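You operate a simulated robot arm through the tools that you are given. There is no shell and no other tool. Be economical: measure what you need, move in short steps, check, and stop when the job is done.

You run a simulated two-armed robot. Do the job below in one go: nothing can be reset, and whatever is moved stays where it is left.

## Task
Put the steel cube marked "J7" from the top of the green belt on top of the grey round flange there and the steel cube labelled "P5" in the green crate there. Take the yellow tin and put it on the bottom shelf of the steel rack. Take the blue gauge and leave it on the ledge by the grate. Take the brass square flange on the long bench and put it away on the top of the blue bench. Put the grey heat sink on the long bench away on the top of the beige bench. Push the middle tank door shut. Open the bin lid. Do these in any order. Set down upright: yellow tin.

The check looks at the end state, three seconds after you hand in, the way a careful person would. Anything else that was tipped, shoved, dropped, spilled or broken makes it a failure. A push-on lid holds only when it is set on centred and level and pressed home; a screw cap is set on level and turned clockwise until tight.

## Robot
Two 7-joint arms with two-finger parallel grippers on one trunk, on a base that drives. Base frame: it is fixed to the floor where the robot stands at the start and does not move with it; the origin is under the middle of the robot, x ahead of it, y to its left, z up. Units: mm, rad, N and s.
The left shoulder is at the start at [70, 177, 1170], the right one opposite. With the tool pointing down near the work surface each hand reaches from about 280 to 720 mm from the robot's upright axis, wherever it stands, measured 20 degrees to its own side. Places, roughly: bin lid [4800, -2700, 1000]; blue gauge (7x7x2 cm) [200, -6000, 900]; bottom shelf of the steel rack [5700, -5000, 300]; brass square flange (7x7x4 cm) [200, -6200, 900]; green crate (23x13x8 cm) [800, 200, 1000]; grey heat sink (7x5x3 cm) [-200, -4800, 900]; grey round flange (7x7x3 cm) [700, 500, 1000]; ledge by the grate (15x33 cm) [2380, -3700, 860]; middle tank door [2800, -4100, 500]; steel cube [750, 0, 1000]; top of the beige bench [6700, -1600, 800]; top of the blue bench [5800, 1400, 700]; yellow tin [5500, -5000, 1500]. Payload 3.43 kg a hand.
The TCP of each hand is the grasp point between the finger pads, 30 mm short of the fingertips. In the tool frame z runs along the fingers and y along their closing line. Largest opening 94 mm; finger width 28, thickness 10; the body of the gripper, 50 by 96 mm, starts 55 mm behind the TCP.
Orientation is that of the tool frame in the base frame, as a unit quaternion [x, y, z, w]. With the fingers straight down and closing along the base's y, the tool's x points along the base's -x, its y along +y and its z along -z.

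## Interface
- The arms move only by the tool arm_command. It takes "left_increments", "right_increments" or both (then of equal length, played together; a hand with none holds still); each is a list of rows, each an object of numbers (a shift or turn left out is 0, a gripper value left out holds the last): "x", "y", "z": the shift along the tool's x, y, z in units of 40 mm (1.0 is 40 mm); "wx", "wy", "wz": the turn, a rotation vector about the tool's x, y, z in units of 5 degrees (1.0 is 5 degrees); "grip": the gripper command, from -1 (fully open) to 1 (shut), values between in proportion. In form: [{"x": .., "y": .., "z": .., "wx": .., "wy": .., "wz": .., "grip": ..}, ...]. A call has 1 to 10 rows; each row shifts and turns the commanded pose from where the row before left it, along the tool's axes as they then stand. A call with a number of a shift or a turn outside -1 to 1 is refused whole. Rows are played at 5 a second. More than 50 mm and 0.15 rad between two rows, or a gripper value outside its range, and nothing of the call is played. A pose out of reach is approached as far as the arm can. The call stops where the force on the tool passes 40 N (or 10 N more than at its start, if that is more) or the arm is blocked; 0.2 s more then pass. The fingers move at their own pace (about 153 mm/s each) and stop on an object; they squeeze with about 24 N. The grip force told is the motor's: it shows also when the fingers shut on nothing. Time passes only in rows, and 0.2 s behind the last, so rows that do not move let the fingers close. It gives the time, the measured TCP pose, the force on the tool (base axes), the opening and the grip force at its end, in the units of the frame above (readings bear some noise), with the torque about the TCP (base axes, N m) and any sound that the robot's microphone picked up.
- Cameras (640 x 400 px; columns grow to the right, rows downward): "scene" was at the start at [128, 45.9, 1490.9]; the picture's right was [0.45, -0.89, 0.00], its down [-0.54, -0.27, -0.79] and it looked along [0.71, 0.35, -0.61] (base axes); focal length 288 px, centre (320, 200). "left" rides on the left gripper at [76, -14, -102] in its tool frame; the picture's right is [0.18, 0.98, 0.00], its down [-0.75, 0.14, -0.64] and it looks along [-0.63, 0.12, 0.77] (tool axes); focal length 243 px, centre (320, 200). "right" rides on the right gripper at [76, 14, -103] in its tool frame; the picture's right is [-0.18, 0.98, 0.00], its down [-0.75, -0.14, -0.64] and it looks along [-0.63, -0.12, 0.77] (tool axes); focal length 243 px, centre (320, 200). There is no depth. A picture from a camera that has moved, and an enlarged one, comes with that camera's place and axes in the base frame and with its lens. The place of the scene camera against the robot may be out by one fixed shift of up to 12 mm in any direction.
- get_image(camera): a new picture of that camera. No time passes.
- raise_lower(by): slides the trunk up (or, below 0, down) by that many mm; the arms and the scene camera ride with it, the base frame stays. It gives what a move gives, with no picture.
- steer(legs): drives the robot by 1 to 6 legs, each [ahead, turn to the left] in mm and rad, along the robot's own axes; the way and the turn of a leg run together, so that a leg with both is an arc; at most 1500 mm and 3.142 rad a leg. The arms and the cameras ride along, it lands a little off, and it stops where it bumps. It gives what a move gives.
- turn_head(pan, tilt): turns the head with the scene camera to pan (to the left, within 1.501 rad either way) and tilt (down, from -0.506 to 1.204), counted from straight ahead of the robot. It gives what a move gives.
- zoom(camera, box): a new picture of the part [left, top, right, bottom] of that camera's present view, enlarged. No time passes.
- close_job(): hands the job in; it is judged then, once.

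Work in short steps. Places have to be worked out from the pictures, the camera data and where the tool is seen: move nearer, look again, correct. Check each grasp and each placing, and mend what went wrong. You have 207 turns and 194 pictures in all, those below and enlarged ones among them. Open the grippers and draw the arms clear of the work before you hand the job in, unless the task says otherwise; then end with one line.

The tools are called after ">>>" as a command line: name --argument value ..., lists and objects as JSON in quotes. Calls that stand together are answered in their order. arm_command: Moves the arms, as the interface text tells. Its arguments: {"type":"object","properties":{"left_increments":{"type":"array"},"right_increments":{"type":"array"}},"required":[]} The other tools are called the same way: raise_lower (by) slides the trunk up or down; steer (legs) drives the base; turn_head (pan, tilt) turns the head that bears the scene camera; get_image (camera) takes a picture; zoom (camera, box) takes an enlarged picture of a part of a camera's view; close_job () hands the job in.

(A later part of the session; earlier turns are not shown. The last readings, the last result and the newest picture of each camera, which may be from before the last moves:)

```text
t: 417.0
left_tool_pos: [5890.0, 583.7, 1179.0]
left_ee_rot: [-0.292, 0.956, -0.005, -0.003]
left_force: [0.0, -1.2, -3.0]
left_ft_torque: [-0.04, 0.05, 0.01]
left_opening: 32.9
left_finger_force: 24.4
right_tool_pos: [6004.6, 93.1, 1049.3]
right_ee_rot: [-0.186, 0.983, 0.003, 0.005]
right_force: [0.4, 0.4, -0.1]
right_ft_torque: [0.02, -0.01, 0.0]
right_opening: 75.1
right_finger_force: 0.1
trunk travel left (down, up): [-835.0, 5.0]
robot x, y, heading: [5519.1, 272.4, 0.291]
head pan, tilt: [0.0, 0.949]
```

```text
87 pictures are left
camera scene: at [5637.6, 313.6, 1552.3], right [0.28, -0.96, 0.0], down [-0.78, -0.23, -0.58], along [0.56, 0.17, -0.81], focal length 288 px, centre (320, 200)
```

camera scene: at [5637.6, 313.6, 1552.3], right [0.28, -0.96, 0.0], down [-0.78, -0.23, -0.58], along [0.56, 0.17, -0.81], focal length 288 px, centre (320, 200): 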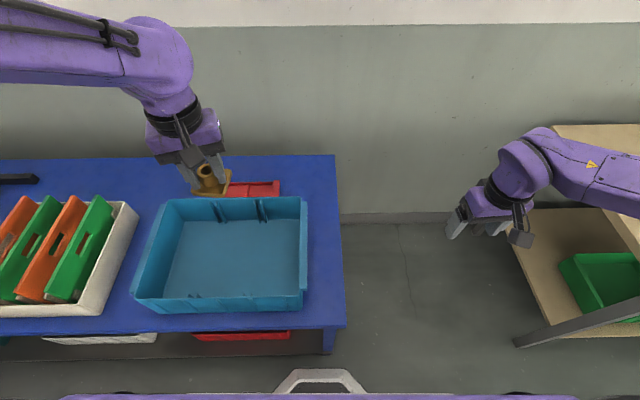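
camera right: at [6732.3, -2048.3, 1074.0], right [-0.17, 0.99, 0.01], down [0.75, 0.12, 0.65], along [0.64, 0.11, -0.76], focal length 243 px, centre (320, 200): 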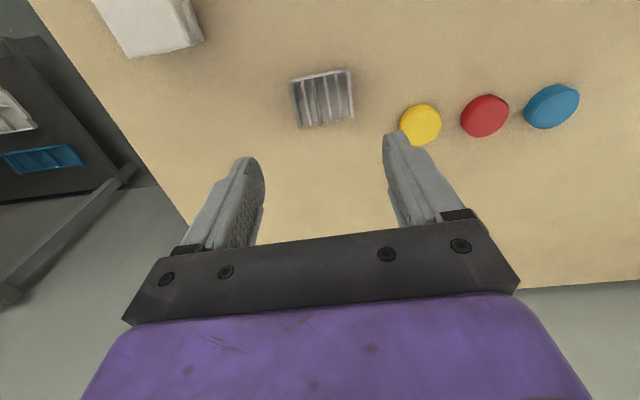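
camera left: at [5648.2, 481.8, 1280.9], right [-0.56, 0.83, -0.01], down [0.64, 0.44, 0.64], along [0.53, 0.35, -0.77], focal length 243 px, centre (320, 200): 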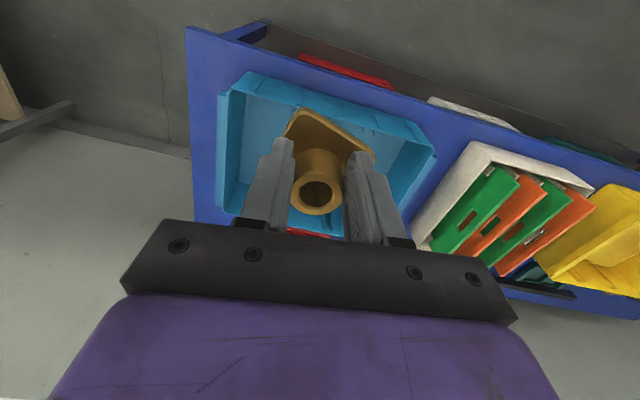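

I move the flange over the strip, staying high, and then look with the left camera.

>>> arm_command --left_increments '[{"x": 0.12, "y": -1}, {"x": 0.12, "y": -1}, {"x": 0.12, "y": -1}, {"x": 0.12, "y": -1}, {"x": 0.12, "y": -1}, {"z": 1}, {"z": 1}, {"z": 1}, {"z": 1}]'

>>> get_image --camera "left"

>>> get_image --camera "scene"

```text
t: 419.0
left_tool_pos: [5995.6, 417.6, 1035.9]
left_ee_rot: [-0.316, 0.948, -0.038, -0.002]
left_force: [0.1, -0.3, -5.4]
left_ft_torque: [-0.03, 0.06, -0.01]
left_opening: 33.2
left_finger_force: 24.3
right_tool_pos: [6004.8, 94.5, 1048.1]
right_ee_rot: [-0.185, 0.983, 0.003, 0.003]
right_force: [0.0, -0.2, 0.0]
right_ft_torque: [0.0, -0.01, -0.01]
right_opening: 75.4
right_finger_force: 0.0
trunk travel left (down, up): [-835.0, 5.0]
robot x, y, heading: [5516.4, 267.3, 0.288]
head pan, tilt: [0.0, 0.949]
```

```text
86 pictures are left
camera left: at [5940.7, 368.3, 1141.7], right [-0.74, 0.67, -0.06], down [0.5, 0.61, 0.61], along [0.45, 0.42, -0.79], focal length 243 px, centre (320, 200)
```

left: 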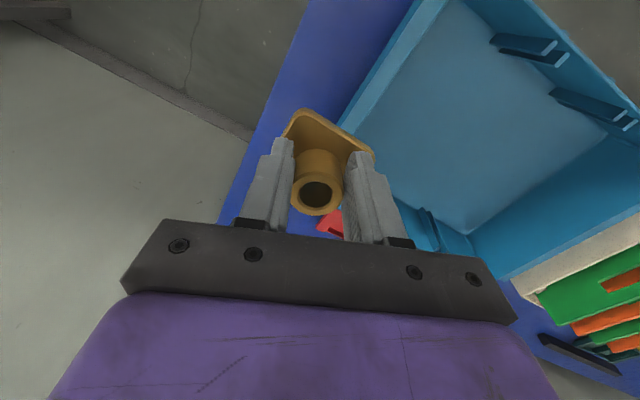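

```text
85 pictures are left
camera scene: at [5639.6, 314.3, 1552.1], right [0.28, -0.96, 0.0], down [-0.78, -0.23, -0.58], along [0.56, 0.16, -0.81], focal length 288 px, centre (320, 200)
```

scene: 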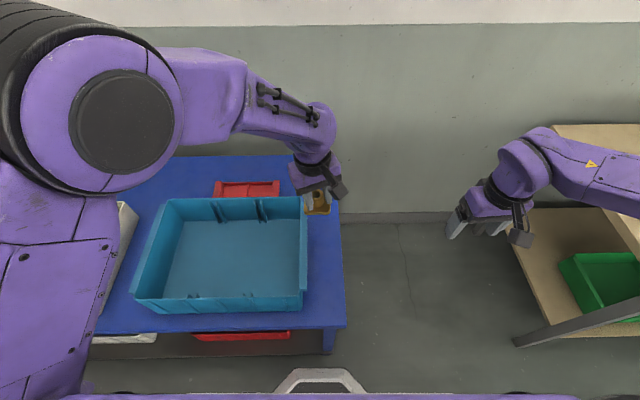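

The left arm is crossing inward and its wrist tilted by 4°. I back off a little and turn the robot right, so that the target lies on the left hand's own side.

>>> steer --legs '[[-90, 0], [0, -0.3]]'

>>> get_image --camera "left"

```text
t: 421.1
left_tool_pos: [5927.6, 245.4, 1032.3]
left_ee_rot: [-0.17, 0.985, -0.032, -0.011]
left_force: [0.0, 0.1, -4.5]
left_ft_torque: [-0.04, 0.1, 0.02]
left_opening: 33.2
left_finger_force: 23.7
right_tool_pos: [5842.1, -68.0, 1049.7]
right_ee_rot: [-0.036, 0.999, 0.003, 0.005]
right_force: [-0.2, 0.4, 0.2]
right_ft_torque: [-0.01, 0.0, 0.02]
right_opening: 75.3
right_finger_force: 0.1
trunk travel left (down, up): [-835.0, 5.0]
robot x, y, heading: [5431.2, 246.5, -0.008]
head pan, tilt: [0.0, 0.949]
```

```text
84 pictures are left
camera left: at [5860.6, 214.0, 1138.0], right [-0.5, 0.86, -0.05], down [0.67, 0.43, 0.61], along [0.55, 0.27, -0.79], focal length 243 px, centre (320, 200)
```

left: 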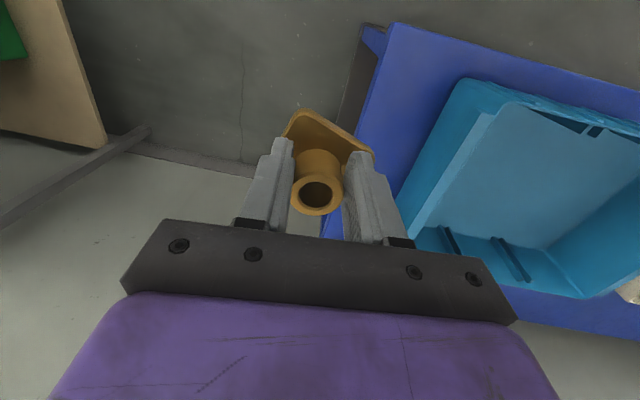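

The strip runs from the edge at t≈1378 to the box bottom at t≈1250. I level and yaw the hand, move to (5975,398) and check.

>>> arm_command --left_increments '[{"wx": -0.21, "wy": -0.15, "wz": -0.91}, {"wx": -0.21, "wy": -0.15, "wz": -0.91}, {"wx": -0.21, "wy": -0.15, "wz": -0.91}, {"x": -0.77, "y": 0.64}, {"x": -0.77, "y": 0.64}, {"x": -0.77, "y": 0.64}, {"x": -0.77, "y": 0.64}]'

>>> get_image --camera "left"

>>> turn_head --pan 0.25 --tilt 0.95

>>> get_image --camera "scene"

```text
t: 422.7
left_tool_pos: [5972.7, 399.8, 1031.6]
left_ee_rot: [-0.287, 0.958, -0.001, 0.0]
left_force: [0.0, 0.5, -4.8]
left_ft_torque: [-0.04, 0.08, 0.01]
left_opening: 32.9
left_finger_force: 24.6
right_tool_pos: [5842.4, -67.0, 1051.3]
right_ee_rot: [-0.036, 0.999, 0.003, 0.004]
right_force: [-0.4, 1.1, 0.0]
right_ft_torque: [-0.02, 0.01, -0.01]
right_opening: 75.2
right_finger_force: 0.0
trunk travel left (down, up): [-835.0, 5.0]
robot x, y, heading: [5430.0, 243.9, -0.022]
head pan, tilt: [0.0, 0.949]
```

```text
83 pictures are left
camera left: at [5916.8, 347.4, 1134.2], right [-0.69, 0.72, 0.0], down [0.55, 0.53, 0.64], along [0.46, 0.44, -0.77], focal length 243 px, centre (320, 200)
```

left: 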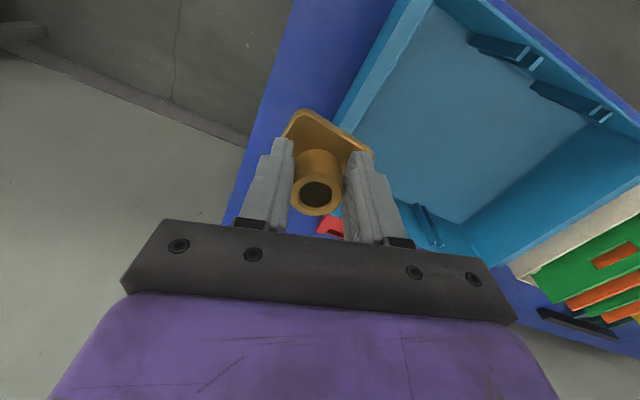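

```text
t: 423.5
left_tool_pos: [5972.6, 397.6, 1032.1]
left_ee_rot: [-0.287, 0.958, 0.0, 0.001]
left_force: [0.9, -0.6, -4.5]
left_ft_torque: [-0.01, 0.05, 0.02]
left_opening: 33.2
left_finger_force: 24.2
right_tool_pos: [5841.9, -69.7, 1049.6]
right_ee_rot: [-0.036, 0.999, 0.003, 0.004]
right_force: [0.2, 0.5, -0.4]
right_ft_torque: [-0.03, 0.0, 0.02]
right_opening: 75.1
right_finger_force: 0.0
trunk travel left (down, up): [-835.0, 5.0]
robot x, y, heading: [5431.6, 243.4, -0.021]
head pan, tilt: [0.25, 0.949]
```

```text
82 pictures are left
camera scene: at [5552.9, 268.5, 1552.2], right [0.23, -0.97, 0.0], down [-0.79, -0.19, -0.58], along [0.57, 0.14, -0.81], focal length 288 px, centre (320, 200)
```

scene: 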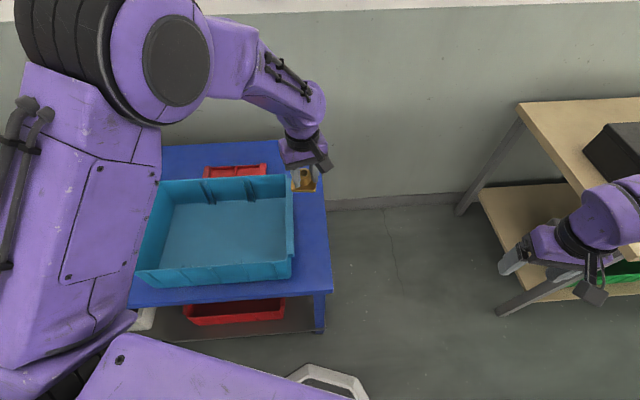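

The hand is level and the flange lies over the strip. I shift 8 mm towards the edge for clearance from the teal box, then descend partway and check.

>>> arm_command --left_increments '[{"x": 0.06, "y": -0.19}, {"z": 1}, {"z": 1}, {"z": 1}, {"z": 1}, {"z": 0.7}]'

>>> get_image --camera "left"

>>> zoom --camera "scene" --box '[240, 130, 360, 310]'

```text
t: 424.9
left_tool_pos: [5976.5, 390.1, 842.0]
left_ee_rot: [-0.286, 0.958, -0.002, 0.001]
left_force: [-0.3, -0.2, -4.4]
left_ft_torque: [-0.05, 0.02, 0.0]
left_opening: 32.9
left_finger_force: 24.1
right_tool_pos: [5841.7, -68.6, 1050.5]
right_ee_rot: [-0.035, 0.999, 0.003, 0.005]
right_force: [0.2, 0.0, 0.7]
right_ft_torque: [-0.02, 0.03, 0.05]
right_opening: 75.1
right_finger_force: 0.1
trunk travel left (down, up): [-835.0, 5.0]
robot x, y, heading: [5431.6, 244.6, -0.017]
head pan, tilt: [0.25, 0.949]
```

```text
81 pictures are left
camera left: at [5920.1, 337.7, 944.7], right [-0.69, 0.72, 0.0], down [0.55, 0.53, 0.64], along [0.46, 0.44, -0.77], focal length 243 px, centre (320, 200)
```

left: 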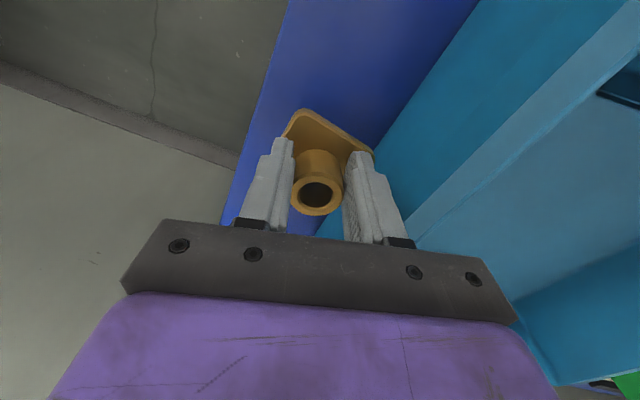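

```text
2.22 times, centred on (300, 220) of scene
camera zoom: at [5553.6, 269.1, 1552.2], right [0.23, -0.97, 0.0], down [-0.79, -0.19, -0.58], along [0.57, 0.14, -0.81], focal length 640 px, centre (364, 156)
```

zoom: 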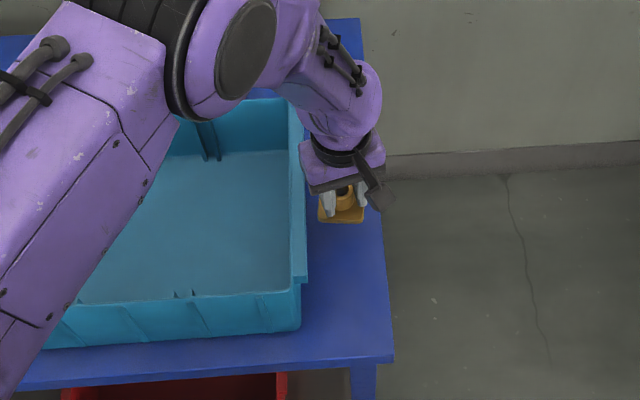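

The teal box rim is tall (z≈860) and the wide side of the gripper would hit it on the way down. I rise and turn the hand about 80°, so that its narrow side faces the box and the camera points outward.

>>> arm_command --left_increments '[{"z": -1}, {"z": -1}, {"z": -1}, {"wz": -1}, {"wz": -1}, {"wz": -1}, {"wz": -1}, {"wz": -1}, {"wz": -1}, {"wz": -1}]'

>>> arm_command --left_increments '[{"wz": -1}, {"wz": -1}, {"wz": -1}, {"wz": -1}, {"wz": -1}, {"wz": -1}, {"wz": -1}, {"wz": -1}, {"wz": -1}]'

>>> get_image --camera "left"

```text
t: 427.1
left_tool_pos: [5974.9, 389.8, 965.7]
left_ee_rot: [-0.562, 0.827, -0.001, 0.0]
left_force: [-0.7, -0.1, -5.7]
left_ft_torque: [-0.04, 0.01, -0.02]
left_opening: 33.6
left_finger_force: 24.5
right_tool_pos: [5842.3, -68.7, 1049.8]
right_ee_rot: [-0.036, 0.999, 0.003, 0.005]
right_force: [1.7, 0.0, -0.2]
right_ft_torque: [0.01, -0.01, -0.01]
right_opening: 75.2
right_finger_force: 0.0
trunk travel left (down, up): [-835.0, 5.0]
robot x, y, heading: [5430.9, 242.6, -0.012]
head pan, tilt: [0.25, 0.949]
```

```text
t: 429.1
left_tool_pos: [5974.5, 388.9, 964.1]
left_ee_rot: [0.836, -0.549, 0.001, -0.001]
left_force: [-0.8, -0.5, -4.2]
left_ft_torque: [-0.04, -0.04, 0.0]
left_opening: 33.1
left_finger_force: 24.6
right_tool_pos: [5842.2, -69.1, 1049.6]
right_ee_rot: [-0.035, 0.999, 0.003, 0.005]
right_force: [0.2, 0.5, 0.2]
right_ft_torque: [-0.01, -0.02, 0.03]
right_opening: 75.1
right_finger_force: 0.0
trunk travel left (down, up): [-835.0, 5.0]
robot x, y, heading: [5432.6, 247.1, -0.018]
head pan, tilt: [0.25, 0.949]
```

```text
79 pictures are left
camera left: at [6018.4, 326.2, 1067.1], right [-0.83, -0.56, 0.0], down [-0.43, 0.64, 0.64], along [-0.36, 0.53, -0.77], focal length 243 px, centre (320, 200)
```

left: 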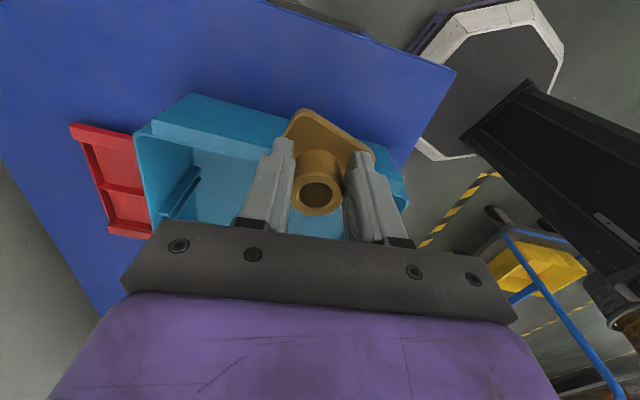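

The hand rotated fine. The narrow side now has about 24 mm clearance to the rim (t≈1281) and the plate stays inside the edge (t≈1385). I descend in guarded steps.

>>> arm_command --left_increments '[{"z": 1}, {"z": 1}, {"z": 1}, {"z": 1}, {"z": 0.9}, {"z": 0.15}, {"z": 0.15}]'

>>> get_image --camera "left"

>>> zoom --camera "scene" --box '[240, 130, 360, 310]'

```text
t: 430.7
left_tool_pos: [5975.9, 386.3, 763.4]
left_ee_rot: [0.835, -0.55, 0.005, -0.003]
left_force: [3.8, 1.1, 36.0]
left_ft_torque: [0.73, 0.8, -0.03]
left_opening: 33.3
left_finger_force: 24.0
right_tool_pos: [5837.1, -69.9, 1051.9]
right_ee_rot: [-0.036, 0.999, 0.003, 0.008]
right_force: [0.2, 0.2, 0.8]
right_ft_torque: [0.01, -0.01, 0.0]
right_opening: 75.2
right_finger_force: 0.0
trunk travel left (down, up): [-835.0, 5.0]
robot x, y, heading: [5431.0, 248.4, -0.018]
head pan, tilt: [0.25, 0.949]
```

```text
78 pictures are left
camera left: at [6018.1, 324.4, 865.5], right [-0.83, -0.56, -0.01], down [-0.44, 0.64, 0.64], along [-0.35, 0.53, -0.77], focal length 243 px, centre (320, 200)
```

left: 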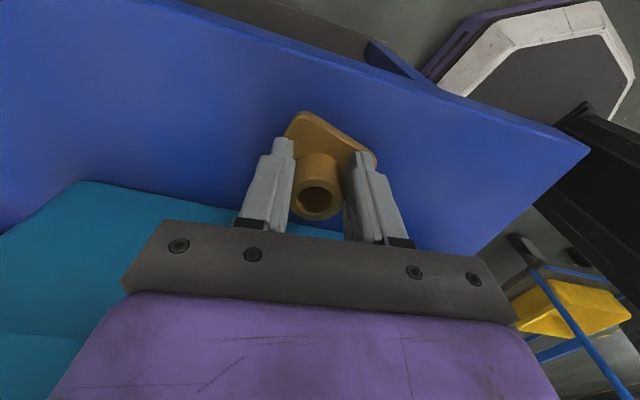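

```text
2.22 times, centred on (300, 220) of scene
camera zoom: at [5546.8, 267.0, 1553.4], right [0.23, -0.97, 0.0], down [-0.79, -0.19, -0.59], along [0.57, 0.14, -0.81], focal length 640 px, centre (364, 156)
```

zoom: 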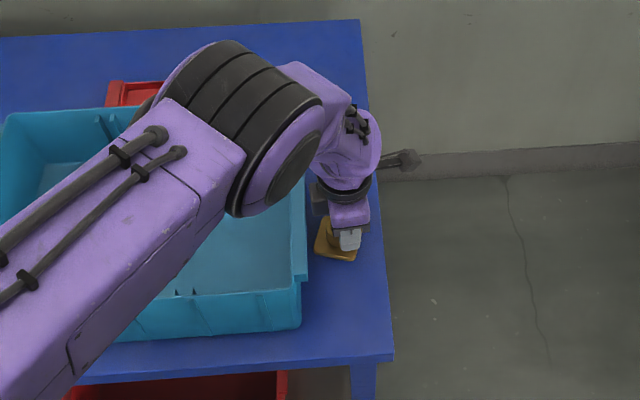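

The flange rests on the bench (36 N at TCP 763, so the bench is at ≈718). I ease off, open and rise straight up.

>>> arm_command --left_increments '[{"z": -0.16}, {"grip": 0.3}, {"grip": 0.0}, {"grip": 0.0}]'

>>> arm_command --left_increments '[{"z": -0.6}, {"z": -1}, {"z": -1}, {"z": -1}, {"z": -1}, {"z": -1}]'

>>> get_image --camera "left"

>>> get_image --camera "scene"

```text
t: 431.7
left_tool_pos: [5974.6, 389.3, 764.4]
left_ee_rot: [0.835, -0.55, 0.001, 0.001]
left_force: [0.6, 0.7, -0.2]
left_ft_torque: [-0.01, -0.01, -0.01]
left_opening: 47.0
left_finger_force: 0.1
right_tool_pos: [5841.4, -69.9, 1049.1]
right_ee_rot: [-0.036, 0.999, 0.003, 0.005]
right_force: [-0.5, -0.5, -0.6]
right_ft_torque: [0.02, -0.02, -0.01]
right_opening: 75.2
right_finger_force: 0.0
trunk travel left (down, up): [-835.0, 5.0]
robot x, y, heading: [5431.2, 245.5, -0.012]
head pan, tilt: [0.25, 0.949]
```

```text
t: 433.1
left_tool_pos: [5974.1, 389.5, 989.3]
left_ee_rot: [0.835, -0.55, 0.001, 0.0]
left_force: [0.0, -0.2, -0.5]
left_ft_torque: [0.03, -0.03, -0.03]
left_opening: 47.0
left_finger_force: 0.1
right_tool_pos: [5840.6, -69.0, 1049.6]
right_ee_rot: [-0.036, 0.999, 0.002, 0.006]
right_force: [-0.6, 0.2, -0.5]
right_ft_torque: [0.0, 0.03, -0.02]
right_opening: 75.5
right_finger_force: 0.0
trunk travel left (down, up): [-835.0, 5.0]
robot x, y, heading: [5429.8, 244.0, -0.014]
head pan, tilt: [0.25, 0.949]
```

```text
76 pictures are left
camera left: at [6016.9, 326.5, 1091.2], right [-0.83, -0.56, 0.0], down [-0.43, 0.64, 0.64], along [-0.36, 0.53, -0.77], focal length 243 px, centre (320, 200)
```

left: 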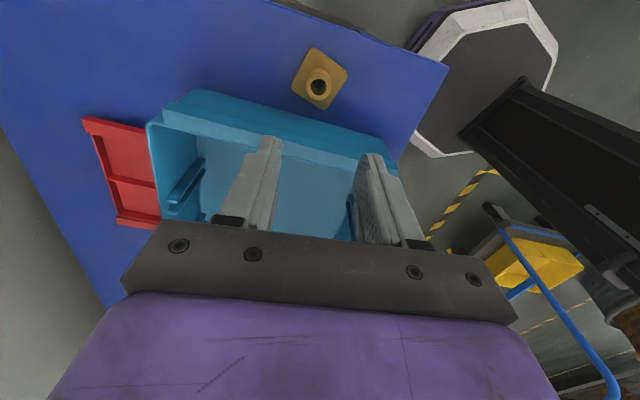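

```text
75 pictures are left
camera scene: at [5550.7, 268.4, 1552.4], right [0.23, -0.97, 0.0], down [-0.79, -0.19, -0.58], along [0.57, 0.14, -0.81], focal length 288 px, centre (320, 200)
```

scene: 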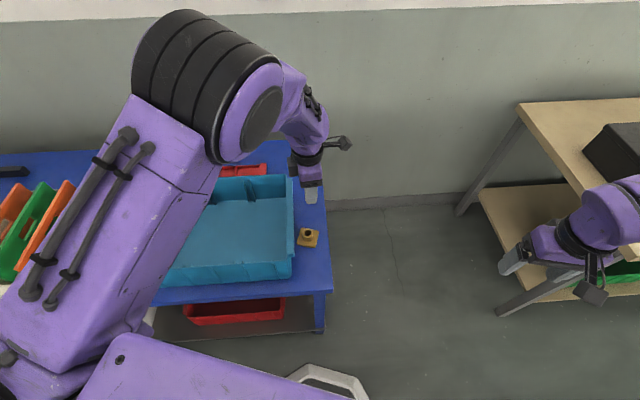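

The flange is on the blue bench with margins all round. Now I restore the left hand's yaw, bring the arms in and prepare to go to the bin.

>>> arm_command --left_increments '[{"z": -1, "wz": 1}, {"z": -1, "wz": 1}, {"z": -1, "wz": 1}, {"wz": 1, "grip": -1}, {"wz": 1}, {"wz": 1}, {"wz": 1}, {"wz": 1}, {"wz": 1}, {"wz": 1}]' --right_increments '[{"y": 0.9}, {"y": 0.9}, {"y": 0.6}, {}, {}, {}, {}, {}, {}, {}]'

>>> arm_command --left_increments '[{"wz": 1}, {"wz": 1}, {"wz": 1}, {"wz": 1}, {"wz": 1}, {"wz": 1}, {"x": 0.8}, {"x": 0.8}, {"x": 0.8}, {"x": 0.8}]'

>>> steer --legs '[[-230, 0], [0, -1.27], [120, 0], [0, -1.57]]'

>>> turn_head --pan 0 --tilt 0.45

>>> get_image --camera "scene"

```text
t: 435.3
left_tool_pos: [5974.1, 390.8, 1108.1]
left_ee_rot: [-0.524, 0.852, -0.001, 0.001]
left_force: [0.3, -0.4, 0.5]
left_ft_torque: [-0.02, 0.02, 0.02]
left_opening: 94.2
left_finger_force: 0.1
right_tool_pos: [5835.1, 26.5, 1050.6]
right_ee_rot: [-0.035, 0.999, 0.003, 0.006]
right_force: [0.1, -0.5, -0.7]
right_ft_torque: [0.01, -0.03, -0.02]
right_opening: 75.0
right_finger_force: 0.1
trunk travel left (down, up): [-835.0, 5.0]
robot x, y, heading: [5429.0, 244.4, -0.018]
head pan, tilt: [0.25, 0.949]
```

```text
t: 437.5
left_tool_pos: [5865.7, 319.1, 1107.4]
left_ee_rot: [-0.287, 0.958, 0.0, 0.002]
left_force: [-0.9, 0.3, -0.9]
left_ft_torque: [0.0, -0.01, 0.01]
left_opening: 94.0
left_finger_force: 0.0
right_tool_pos: [5832.4, 25.8, 1051.6]
right_ee_rot: [-0.036, 0.999, 0.004, 0.006]
right_force: [-0.1, 0.8, 0.2]
right_ft_torque: [0.0, -0.05, 0.02]
right_opening: 75.1
right_finger_force: 0.0
trunk travel left (down, up): [-835.0, 5.0]
robot x, y, heading: [5431.6, 249.0, -0.013]
head pan, tilt: [0.25, 0.949]
```

```text
t: 447.1
left_tool_pos: [4838.8, -57.1, 1106.8]
left_ee_rot: [0.909, 0.417, -0.001, 0.0]
left_force: [0.0, 0.3, -0.2]
left_ft_torque: [0.01, 0.04, 0.01]
left_opening: 93.8
left_finger_force: 0.1
right_tool_pos: [4792.5, 233.5, 1051.3]
right_ee_rot: [0.985, 0.173, -0.004, 0.003]
right_force: [-0.1, 0.6, -0.6]
right_ft_torque: [-0.05, 0.02, -0.02]
right_opening: 74.9
right_finger_force: 0.1
trunk travel left (down, up): [-835.0, 5.0]
robot x, y, heading: [5236.9, 132.7, -2.875]
head pan, tilt: [0.25, 0.949]
```

```text
t: 448.0
left_tool_pos: [4840.4, -56.6, 1107.4]
left_ee_rot: [0.909, 0.417, -0.001, 0.0]
left_force: [-0.5, -0.4, 0.8]
left_ft_torque: [-0.03, 0.02, -0.02]
left_opening: 94.0
left_finger_force: 0.0
right_tool_pos: [4792.8, 232.7, 1051.6]
right_ee_rot: [0.985, 0.174, -0.005, 0.003]
right_force: [0.6, -0.7, -1.2]
right_ft_torque: [0.01, -0.01, 0.03]
right_opening: 75.0
right_finger_force: 0.1
trunk travel left (down, up): [-835.0, 5.0]
robot x, y, heading: [5240.2, 135.6, -2.878]
head pan, tilt: [0.0, 0.45]
```

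```text
74 pictures are left
camera scene: at [5101.7, 103.9, 1594.2], right [-0.26, 0.97, 0.0], down [0.42, 0.11, -0.9], along [-0.87, -0.23, -0.44], focal length 288 px, centre (320, 200)
```

scene: 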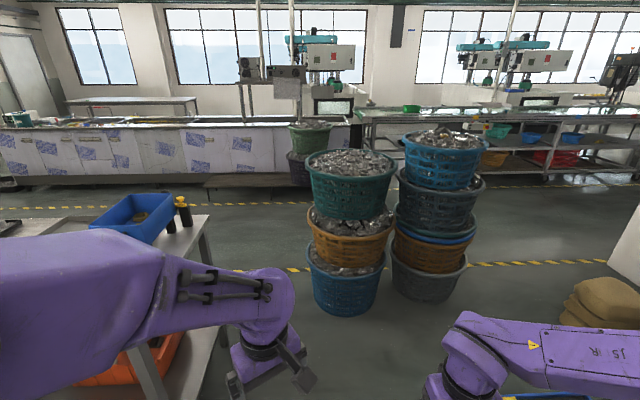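

Basket stacks block the way past this end of the table. I go back via the corridor and the gap instead, to the front of the tray table.

>>> steer --legs '[[0, 1.6], [1040, 0], [1040, 0], [1030, 0], [0, -1.57]]'

>>> turn_head --pan 0.1 --tilt 0.6

>>> get_image --camera "scene"

```text
t: 471.2
left_tool_pos: [5810.9, -3096.3, 1106.3]
left_ee_rot: [0.895, 0.445, -0.001, 0.0]
left_force: [0.5, 0.0, 0.3]
left_ft_torque: [0.01, 0.0, -0.04]
left_opening: 94.0
left_finger_force: 0.0
right_tool_pos: [5743.5, -2808.5, 1051.0]
right_ee_rot: [0.979, 0.205, -0.005, 0.003]
right_force: [-0.3, 0.8, -0.8]
right_ft_torque: [0.0, 0.0, -0.03]
right_opening: 75.3
right_finger_force: 0.1
trunk travel left (down, up): [-835.0, 5.0]
robot x, y, heading: [6199.8, -2881.7, -2.817]
head pan, tilt: [0.0, 0.45]
```

```text
t: 471.9
left_tool_pos: [5809.7, -3094.7, 1106.6]
left_ee_rot: [0.896, 0.445, -0.001, 0.0]
left_force: [-0.5, -0.4, 0.1]
left_ft_torque: [-0.03, 0.0, -0.01]
left_opening: 93.9
left_finger_force: 0.2
right_tool_pos: [5744.8, -2807.7, 1050.6]
right_ee_rot: [0.979, 0.205, -0.005, 0.004]
right_force: [-0.9, -0.4, 0.2]
right_ft_torque: [0.02, 0.02, -0.02]
right_opening: 75.4
right_finger_force: 0.1
trunk travel left (down, up): [-835.0, 5.0]
robot x, y, heading: [6197.1, -2882.1, -2.817]
head pan, tilt: [0.099, 0.6]
```

```text
73 pictures are left
camera scene: at [6068.9, -2924.5, 1580.7], right [-0.41, 0.91, 0.0], down [0.51, 0.23, -0.83], along [-0.75, -0.34, -0.56], focal length 288 px, centre (320, 200)
```

scene: 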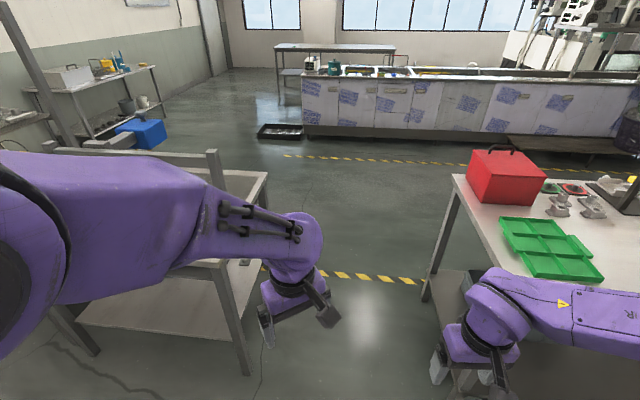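

The red bin stands at the front-right corner of the table. I zoom to see the lid, hinge and handle.

>>> zoom --camera "scene" --box '[440, 130, 570, 220]'

```text
4.44 times, centred on (505, 175) of scene
camera zoom: at [6068.9, -2924.5, 1580.7], right [-0.41, 0.91, 0.0], down [0.51, 0.23, -0.83], along [-0.75, -0.34, -0.56], focal length 1280 px, centre (-502, 311)
```

zoom: 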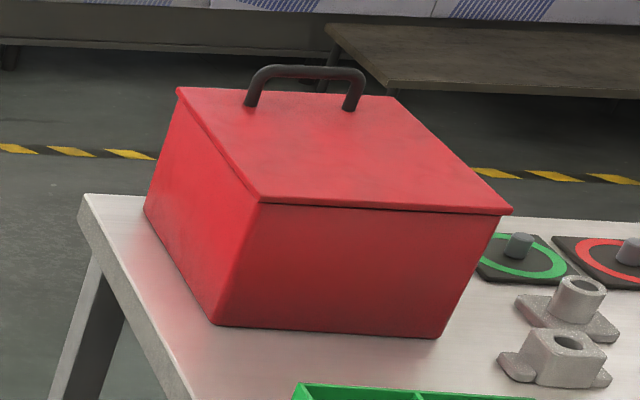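

The lid is at z≈996, n 3590–3850, t 3750–3975. It is hinged at the back, with an arched handle near the front edge. I go through the gap and face the bin from the front.

>>> steer --legs '[[0, -0.06], [1040, 0], [1030, 0], [0, -1.546], [490, 0], [0, -1.57]]'

>>> turn_head --pan 0.2 --tilt 0.8

>>> get_image --camera "scene"

```text
t: 492.8
left_tool_pos: [4457.1, -2758.0, 1108.0]
left_ee_rot: [-0.423, 0.906, -0.001, 0.002]
left_force: [0.6, -0.2, 0.2]
left_ft_torque: [0.01, 0.0, 0.02]
left_opening: 94.1
left_finger_force: 0.0
right_tool_pos: [4508.1, -3047.9, 1050.6]
right_ee_rot: [-0.182, 0.983, 0.004, 0.004]
right_force: [-0.5, 1.5, 0.3]
right_ft_torque: [0.0, 0.03, 0.0]
right_opening: 75.0
right_finger_force: 0.0
trunk travel left (down, up): [-835.0, 5.0]
robot x, y, heading: [4059.1, -2957.4, 0.279]
head pan, tilt: [0.099, 0.6]
```

```text
t: 493.5
left_tool_pos: [4456.3, -2759.0, 1107.6]
left_ee_rot: [-0.424, 0.906, 0.0, 0.001]
left_force: [-1.1, -0.2, 1.4]
left_ft_torque: [0.04, -0.02, 0.0]
left_opening: 94.3
left_finger_force: 0.0
right_tool_pos: [4509.7, -3047.4, 1050.4]
right_ee_rot: [-0.181, 0.983, 0.004, 0.005]
right_force: [0.1, -0.2, 0.1]
right_ft_torque: [0.01, -0.01, -0.01]
right_opening: 75.2
right_finger_force: 0.2
trunk travel left (down, up): [-835.0, 5.0]
robot x, y, heading: [4055.6, -2955.5, 0.277]
head pan, tilt: [0.201, 0.799]
```

```text
71 pictures are left
camera scene: at [4180.6, -2897.0, 1563.9], right [0.46, -0.89, 0.0], down [-0.64, -0.33, -0.7], along [0.62, 0.32, -0.72], focal length 288 px, centre (320, 200)
```

scene: 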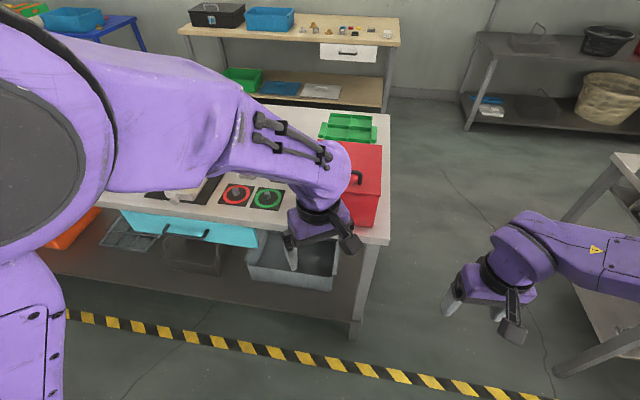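

I rotate the left hand so its fingers will close front-to-back across the handle bar, then look.

>>> arm_command --left_increments '[{"z": -0.7, "wz": -1}, {"wz": -1}, {"wz": -1}, {"wz": -1}, {"wz": -1}, {"wz": -1}, {"wz": -1}, {"wz": -1}, {"wz": -1}, {"wz": -1}]'

>>> arm_command --left_increments '[{"wz": -1}, {"wz": -0.3}]'

>>> steer --legs '[[100, 0]]'

>>> get_image --camera "left"

>>> get_image --camera "scene"

```text
t: 495.7
left_tool_pos: [4456.5, -2758.0, 1135.5]
left_ee_rot: [0.767, -0.641, 0.002, 0.0]
left_force: [-1.2, -0.7, 0.4]
left_ft_torque: [-0.01, 0.0, 0.03]
left_opening: 93.9
left_finger_force: 0.2
right_tool_pos: [4508.3, -3047.5, 1050.1]
right_ee_rot: [-0.181, 0.983, 0.003, 0.005]
right_force: [-0.8, -0.6, -0.1]
right_ft_torque: [0.01, -0.02, -0.01]
right_opening: 75.3
right_finger_force: 0.0
trunk travel left (down, up): [-835.0, 5.0]
robot x, y, heading: [4064.9, -2952.9, 0.279]
head pan, tilt: [0.201, 0.799]
```

```text
t: 496.3
left_tool_pos: [4455.8, -2758.9, 1135.7]
left_ee_rot: [0.802, -0.597, 0.002, -0.001]
left_force: [0.5, 0.4, -0.1]
left_ft_torque: [-0.01, 0.01, 0.04]
left_opening: 93.9
left_finger_force: 0.0
right_tool_pos: [4508.1, -3048.6, 1050.4]
right_ee_rot: [-0.181, 0.983, 0.004, 0.005]
right_force: [0.1, -0.9, 0.6]
right_ft_torque: [0.0, 0.0, -0.02]
right_opening: 75.2
right_finger_force: 0.0
trunk travel left (down, up): [-835.0, 5.0]
robot x, y, heading: [4059.8, -2955.1, 0.279]
head pan, tilt: [0.201, 0.799]
```

```text
t: 497.4
left_tool_pos: [4548.6, -2731.2, 1136.4]
left_ee_rot: [0.801, -0.598, 0.003, -0.002]
left_force: [-0.1, 0.4, 0.3]
left_ft_torque: [0.04, -0.02, -0.02]
left_opening: 94.2
left_finger_force: 0.0
right_tool_pos: [4600.5, -3022.0, 1051.7]
right_ee_rot: [-0.181, 0.984, 0.004, 0.006]
right_force: [-0.2, -0.4, -0.6]
right_ft_torque: [0.02, 0.0, -0.03]
right_opening: 75.3
right_finger_force: 0.0
trunk travel left (down, up): [-835.0, 5.0]
robot x, y, heading: [4158.3, -2927.5, 0.277]
head pan, tilt: [0.201, 0.799]
```

```text
70 pictures are left
camera left: at [4583.7, -2800.0, 1239.2], right [-0.89, -0.46, -0.01], down [-0.35, 0.68, 0.64], along [-0.29, 0.57, -0.77], focal length 243 px, centre (320, 200)
```

left: 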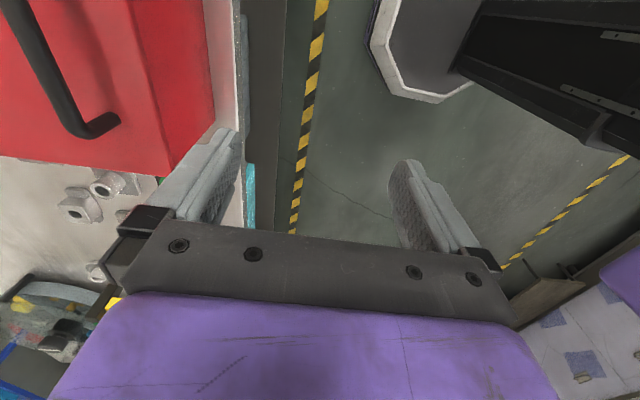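

```text
69 pictures are left
camera scene: at [4271.7, -2870.8, 1564.3], right [0.46, -0.89, 0.0], down [-0.63, -0.33, -0.7], along [0.62, 0.32, -0.71], focal length 288 px, centre (320, 200)
```

scene: 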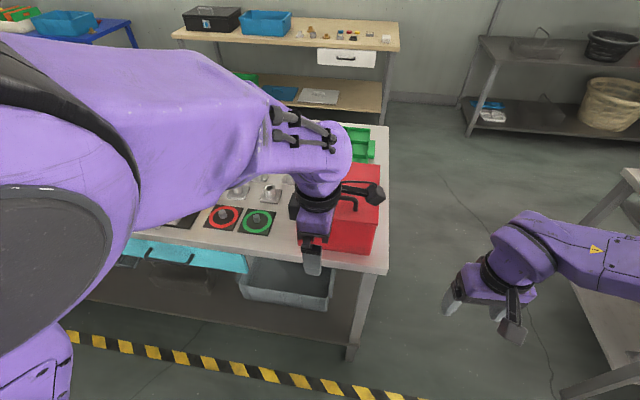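

The handle seems further in than I estimated. I take the right-hand view and a zoom for a better look at it.

>>> get_image --camera "right"

>>> zoom --camera "scene" --box '[280, 120, 420, 290]'

```text
68 pictures are left
camera right: at [4524.7, -3037.5, 1153.6], right [-0.18, 0.98, 0.01], down [0.75, 0.13, 0.65], along [0.64, 0.12, -0.76], focal length 243 px, centre (320, 200)
```

right: 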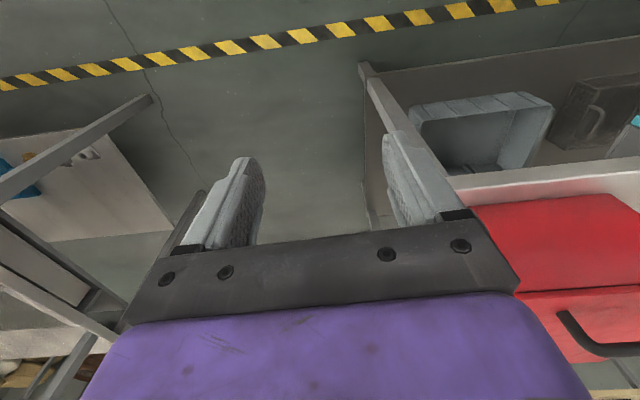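

```text
2.35 times, centred on (350, 205) of scene
camera zoom: at [4271.7, -2870.8, 1564.3], right [0.46, -0.89, 0.0], down [-0.63, -0.33, -0.7], along [0.62, 0.32, -0.71], focal length 678 px, centre (249, 188)
```

zoom: 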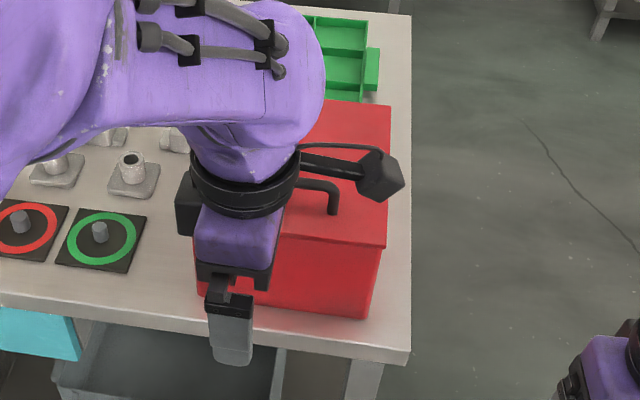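

Combining the views, the lid is at z≈1035, with its front edge at n≈3720 and hinge at n≈3958. The handle bar is near n≈3750, t≈3923, z≈1077. I drive 120 mm closer and look again.

>>> steer --legs '[[120, 0]]'

>>> get_image --camera "left"

```text
t: 498.7
left_tool_pos: [4665.0, -2697.1, 1136.6]
left_ee_rot: [0.801, -0.598, 0.002, -0.002]
left_force: [0.1, 0.2, 0.0]
left_ft_torque: [0.01, 0.0, -0.02]
left_opening: 94.2
left_finger_force: 0.0
right_tool_pos: [4717.9, -2988.1, 1051.9]
right_ee_rot: [-0.181, 0.983, 0.004, 0.005]
right_force: [-1.1, -0.2, 0.4]
right_ft_torque: [0.03, 0.0, -0.01]
right_opening: 75.1
right_finger_force: 0.0
trunk travel left (down, up): [-835.0, 5.0]
robot x, y, heading: [4272.3, -2890.5, 0.276]
head pan, tilt: [0.201, 0.799]
```

```text
66 pictures are left
camera left: at [4700.1, -2766.6, 1238.4], right [-0.89, -0.46, 0.0], down [-0.35, 0.68, 0.64], along [-0.29, 0.57, -0.77], focal length 243 px, centre (320, 200)
```

left: 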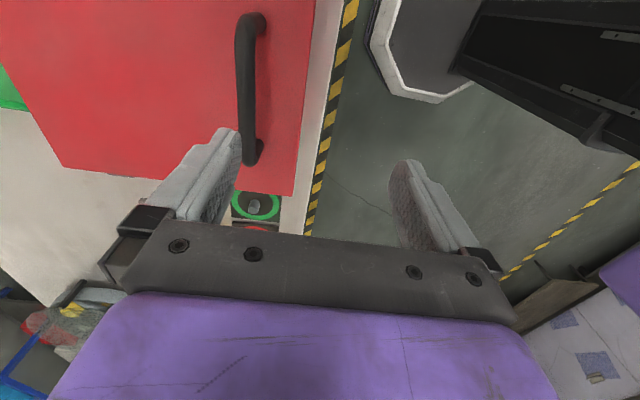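

The handle bar is centred at about n=3750, t=3929, top z≈1085. I move over it, descend and check before closing.

>>> arm_command --left_increments '[{"x": 0.25, "y": -0.65}, {"y": -0.65}, {"z": 0.7}, {"z": 0.5}]'

>>> get_image --camera "left"

```text
t: 499.7
left_tool_pos: [4724.2, -2692.3, 1103.8]
left_ee_rot: [0.806, -0.591, 0.027, 0.005]
left_force: [-0.9, -0.7, 0.3]
left_ft_torque: [0.0, -0.06, -0.01]
left_opening: 94.1
left_finger_force: 0.1
right_tool_pos: [4719.5, -2988.0, 1050.4]
right_ee_rot: [-0.181, 0.983, 0.003, 0.004]
right_force: [-0.7, 1.1, 0.2]
right_ft_torque: [0.0, 0.02, 0.0]
right_opening: 75.4
right_finger_force: 0.0
trunk travel left (down, up): [-835.0, 5.0]
robot x, y, heading: [4269.5, -2889.5, 0.275]
head pan, tilt: [0.201, 0.799]
```

```text
65 pictures are left
camera left: at [4757.6, -2755.2, 1210.7], right [-0.88, -0.47, -0.01], down [-0.39, 0.7, 0.6], along [-0.27, 0.53, -0.8], focal length 243 px, centre (320, 200)
```

left: 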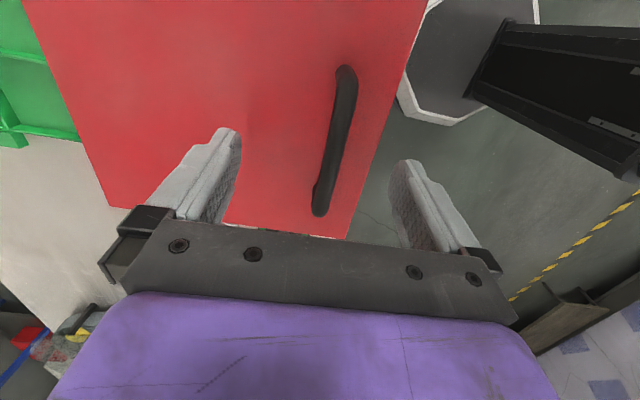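

The wrist is near a joint limit here because the arm is crossing inward. I rise, turn the robot right by 0.28 and re-approach.

>>> arm_command --left_increments '[{"z": -1}]'

>>> steer --legs '[[0, -0.28]]'

```text
t: 500.1
left_tool_pos: [4718.3, -2689.8, 1129.0]
left_ee_rot: [0.805, -0.593, 0.006, 0.005]
left_force: [-1.2, -0.1, 0.9]
left_ft_torque: [0.0, -0.03, -0.03]
left_opening: 94.0
left_finger_force: 0.1
right_tool_pos: [4717.8, -2988.5, 1051.9]
right_ee_rot: [-0.182, 0.983, 0.003, 0.004]
right_force: [0.3, 0.4, -0.4]
right_ft_torque: [0.02, -0.03, 0.04]
right_opening: 75.5
right_finger_force: 0.0
trunk travel left (down, up): [-835.0, 5.0]
robot x, y, heading: [4270.3, -2895.7, 0.278]
head pan, tilt: [0.201, 0.799]
```

```text
t: 501.4
left_tool_pos: [4757.6, -2822.3, 1131.1]
left_ee_rot: [0.713, -0.701, 0.008, 0.005]
left_force: [-0.1, -0.3, -0.4]
left_ft_torque: [0.02, 0.01, -0.01]
left_opening: 93.9
left_finger_force: 0.0
right_tool_pos: [4676.5, -3106.0, 1051.7]
right_ee_rot: [-0.044, 0.999, 0.004, 0.006]
right_force: [-0.8, 0.3, 0.7]
right_ft_torque: [0.0, -0.02, -0.02]
right_opening: 75.4
right_finger_force: 0.1
trunk travel left (down, up): [-835.0, 5.0]
robot x, y, heading: [4272.8, -2893.6, -0.001]
head pan, tilt: [0.201, 0.799]
```

I restore the yaw and move sideways back over the bar.

>>> arm_command --left_increments '[{"wz": -0.78}, {"wz": -0.78}, {"wz": -0.78}, {"wz": -0.78}, {"x": -0.85}, {"x": -0.85}, {"x": -0.85}, {"x": -0.85}]'

>>> get_image --camera "left"

```text
t: 503.2
left_tool_pos: [4718.9, -2690.7, 1126.0]
left_ee_rot: [0.801, -0.598, 0.007, 0.005]
left_force: [0.2, 0.2, -0.3]
left_ft_torque: [-0.02, -0.01, 0.01]
left_opening: 94.4
left_finger_force: 0.0
right_tool_pos: [4675.9, -3106.2, 1051.0]
right_ee_rot: [-0.044, 0.999, 0.003, 0.005]
right_force: [-0.5, 0.2, 0.0]
right_ft_torque: [0.01, -0.02, 0.0]
right_opening: 75.2
right_finger_force: 0.1
trunk travel left (down, up): [-835.0, 5.0]
robot x, y, heading: [4273.3, -2891.7, -0.003]
head pan, tilt: [0.201, 0.799]
```

```text
64 pictures are left
camera left: at [4753.6, -2757.3, 1231.5], right [-0.89, -0.46, 0.0], down [-0.35, 0.69, 0.63], along [-0.29, 0.56, -0.78], focal length 243 px, centre (320, 200)
```

left: 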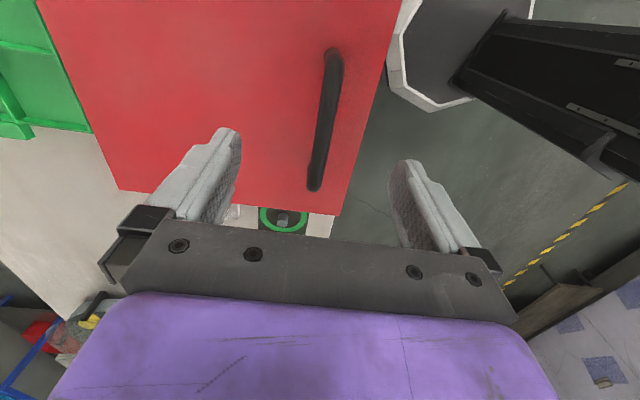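

The fingers straddle the bar and are centred. I make a slight yaw correction, descend 40 mm and grip.

>>> arm_command --left_increments '[{"z": 0.5, "wz": -0.6}, {"z": 0.5}, {"grip": 0.2}, {"grip": 1}, {"grip": 1}, {"grip": 1}]'

>>> get_image --camera "left"

```text
t: 504.6
left_tool_pos: [4718.7, -2692.3, 1089.9]
left_ee_rot: [0.816, -0.578, 0.006, 0.005]
left_force: [-1.3, 0.7, -1.8]
left_ft_torque: [0.2, 0.05, -1.34]
left_opening: 12.0
left_finger_force: 45.8
right_tool_pos: [4676.1, -3107.4, 1050.2]
right_ee_rot: [-0.043, 0.999, 0.003, 0.004]
right_force: [-0.3, 0.4, 1.4]
right_ft_torque: [-0.03, -0.02, -0.03]
right_opening: 75.2
right_finger_force: 0.1
trunk travel left (down, up): [-835.0, 5.0]
robot x, y, heading: [4271.1, -2896.3, 0.001]
head pan, tilt: [0.201, 0.799]
```

```text
63 pictures are left
camera left: at [4756.6, -2757.8, 1191.9], right [-0.87, -0.5, 0.0], down [-0.39, 0.67, 0.63], along [-0.32, 0.54, -0.78], focal length 243 px, centre (320, 200)
```

left: 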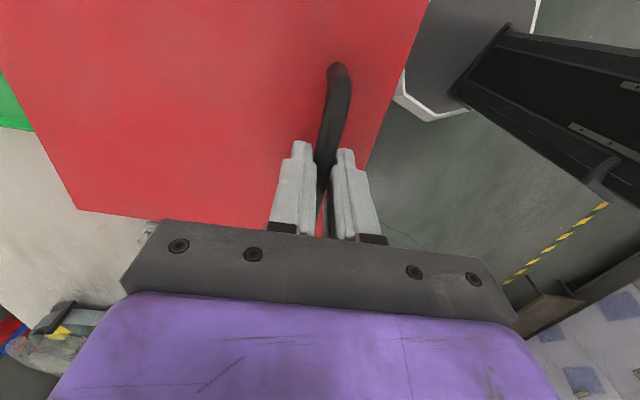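

The bar is held (12 mm). The lid turns about the back edge at n≈3930, z≈1037, and I keep the hand vertical while letting the bar rotate in the grip. I lift along the first 30° of the arc.

>>> arm_command --left_increments '[{"y": -0.24, "z": -0.56}, {"y": -0.24, "z": -0.56}, {"y": -0.375, "z": -0.475}, {"y": -0.375, "z": -0.475}]'

>>> get_image --camera "scene"

```text
t: 505.6
left_tool_pos: [4758.5, -2680.8, 1176.4]
left_ee_rot: [0.816, -0.578, 0.009, 0.002]
left_force: [-19.2, -12.7, 16.4]
left_ft_torque: [-0.87, 0.16, -1.42]
left_opening: 12.0
left_finger_force: 45.5
right_tool_pos: [4670.3, -3110.5, 1053.5]
right_ee_rot: [-0.044, 0.999, 0.005, 0.009]
right_force: [0.0, -0.4, -0.5]
right_ft_torque: [0.0, 0.01, -0.04]
right_opening: 75.1
right_finger_force: 0.0
trunk travel left (down, up): [-835.0, 5.0]
robot x, y, heading: [4268.6, -2898.2, -0.001]
head pan, tilt: [0.201, 0.799]
```

```text
62 pictures are left
camera scene: at [4391.1, -2877.4, 1564.9], right [0.2, -0.98, 0.0], down [-0.7, -0.14, -0.7], along [0.69, 0.14, -0.71], focal length 288 px, centre (320, 200)
```

scene: 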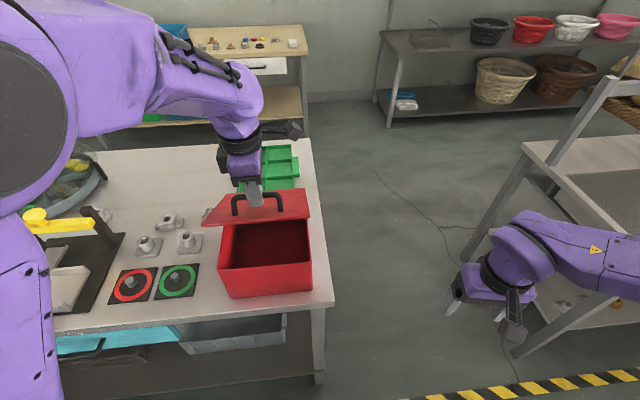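

The lid opens. The reaction force is radially outward, so the true radius is a bit larger; I adjust the arc and continue to about 60°.

>>> arm_command --left_increments '[{"y": -0.5, "z": -0.53}, {"y": -0.52, "z": -0.5}, {"y": -0.6, "z": -0.28}, {"y": -0.6, "z": -0.26}]'

>>> get_image --camera "scene"

```text
t: 506.6
left_tool_pos: [4850.2, -2649.6, 1235.0]
left_ee_rot: [0.817, -0.577, 0.006, 0.004]
left_force: [5.9, -18.8, 0.3]
left_ft_torque: [-0.59, -0.33, -1.28]
left_opening: 11.6
left_finger_force: 45.1
right_tool_pos: [4676.8, -3111.0, 1049.1]
right_ee_rot: [-0.044, 0.999, 0.005, 0.004]
right_force: [0.4, 0.0, 0.1]
right_ft_torque: [0.02, 0.04, 0.05]
right_opening: 75.1
right_finger_force: 0.0
trunk travel left (down, up): [-835.0, 5.0]
robot x, y, heading: [4273.3, -2895.6, -0.001]
head pan, tilt: [0.201, 0.799]
```

```text
61 pictures are left
camera scene: at [4403.5, -2878.4, 1563.6], right [0.2, -0.98, 0.0], down [-0.7, -0.14, -0.7], along [0.68, 0.14, -0.72], focal length 288 px, centre (320, 200)
```

scene: 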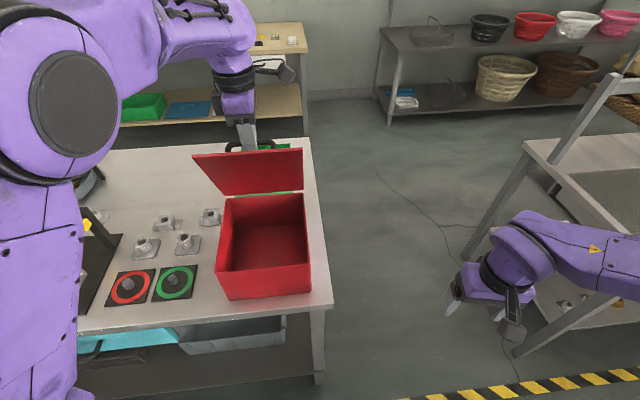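

The lid is at about 60–65°. I continue towards vertical as far as the reach allows.

>>> arm_command --left_increments '[{"y": -0.62, "z": -0.1}, {"y": -0.62, "z": -0.06}, {"y": -0.62, "z": 0.05}, {"y": -0.62, "z": 0.1}]'

>>> get_image --camera "scene"

```text
t: 507.6
left_tool_pos: [4944.2, -2618.3, 1235.3]
left_ee_rot: [0.817, -0.577, 0.005, 0.004]
left_force: [10.4, -17.7, 11.0]
left_ft_torque: [-0.52, -0.25, -1.38]
left_opening: 11.6
left_finger_force: 44.3
right_tool_pos: [4677.8, -3111.6, 1050.3]
right_ee_rot: [-0.043, 0.999, 0.006, 0.004]
right_force: [0.9, 0.5, 1.0]
right_ft_torque: [0.03, 0.01, 0.0]
right_opening: 75.1
right_finger_force: 0.1
trunk travel left (down, up): [-835.0, 5.0]
robot x, y, heading: [4271.9, -2895.9, -0.002]
head pan, tilt: [0.201, 0.799]
```

```text
60 pictures are left
camera scene: at [4403.8, -2878.2, 1563.9], right [0.2, -0.98, 0.0], down [-0.7, -0.14, -0.7], along [0.68, 0.14, -0.72], focal length 288 px, centre (320, 200)
```

scene: 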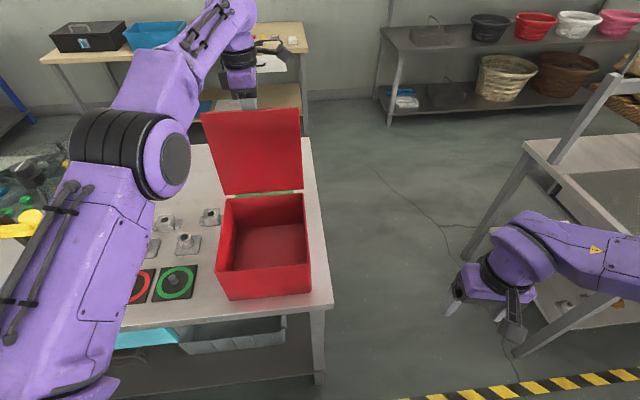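

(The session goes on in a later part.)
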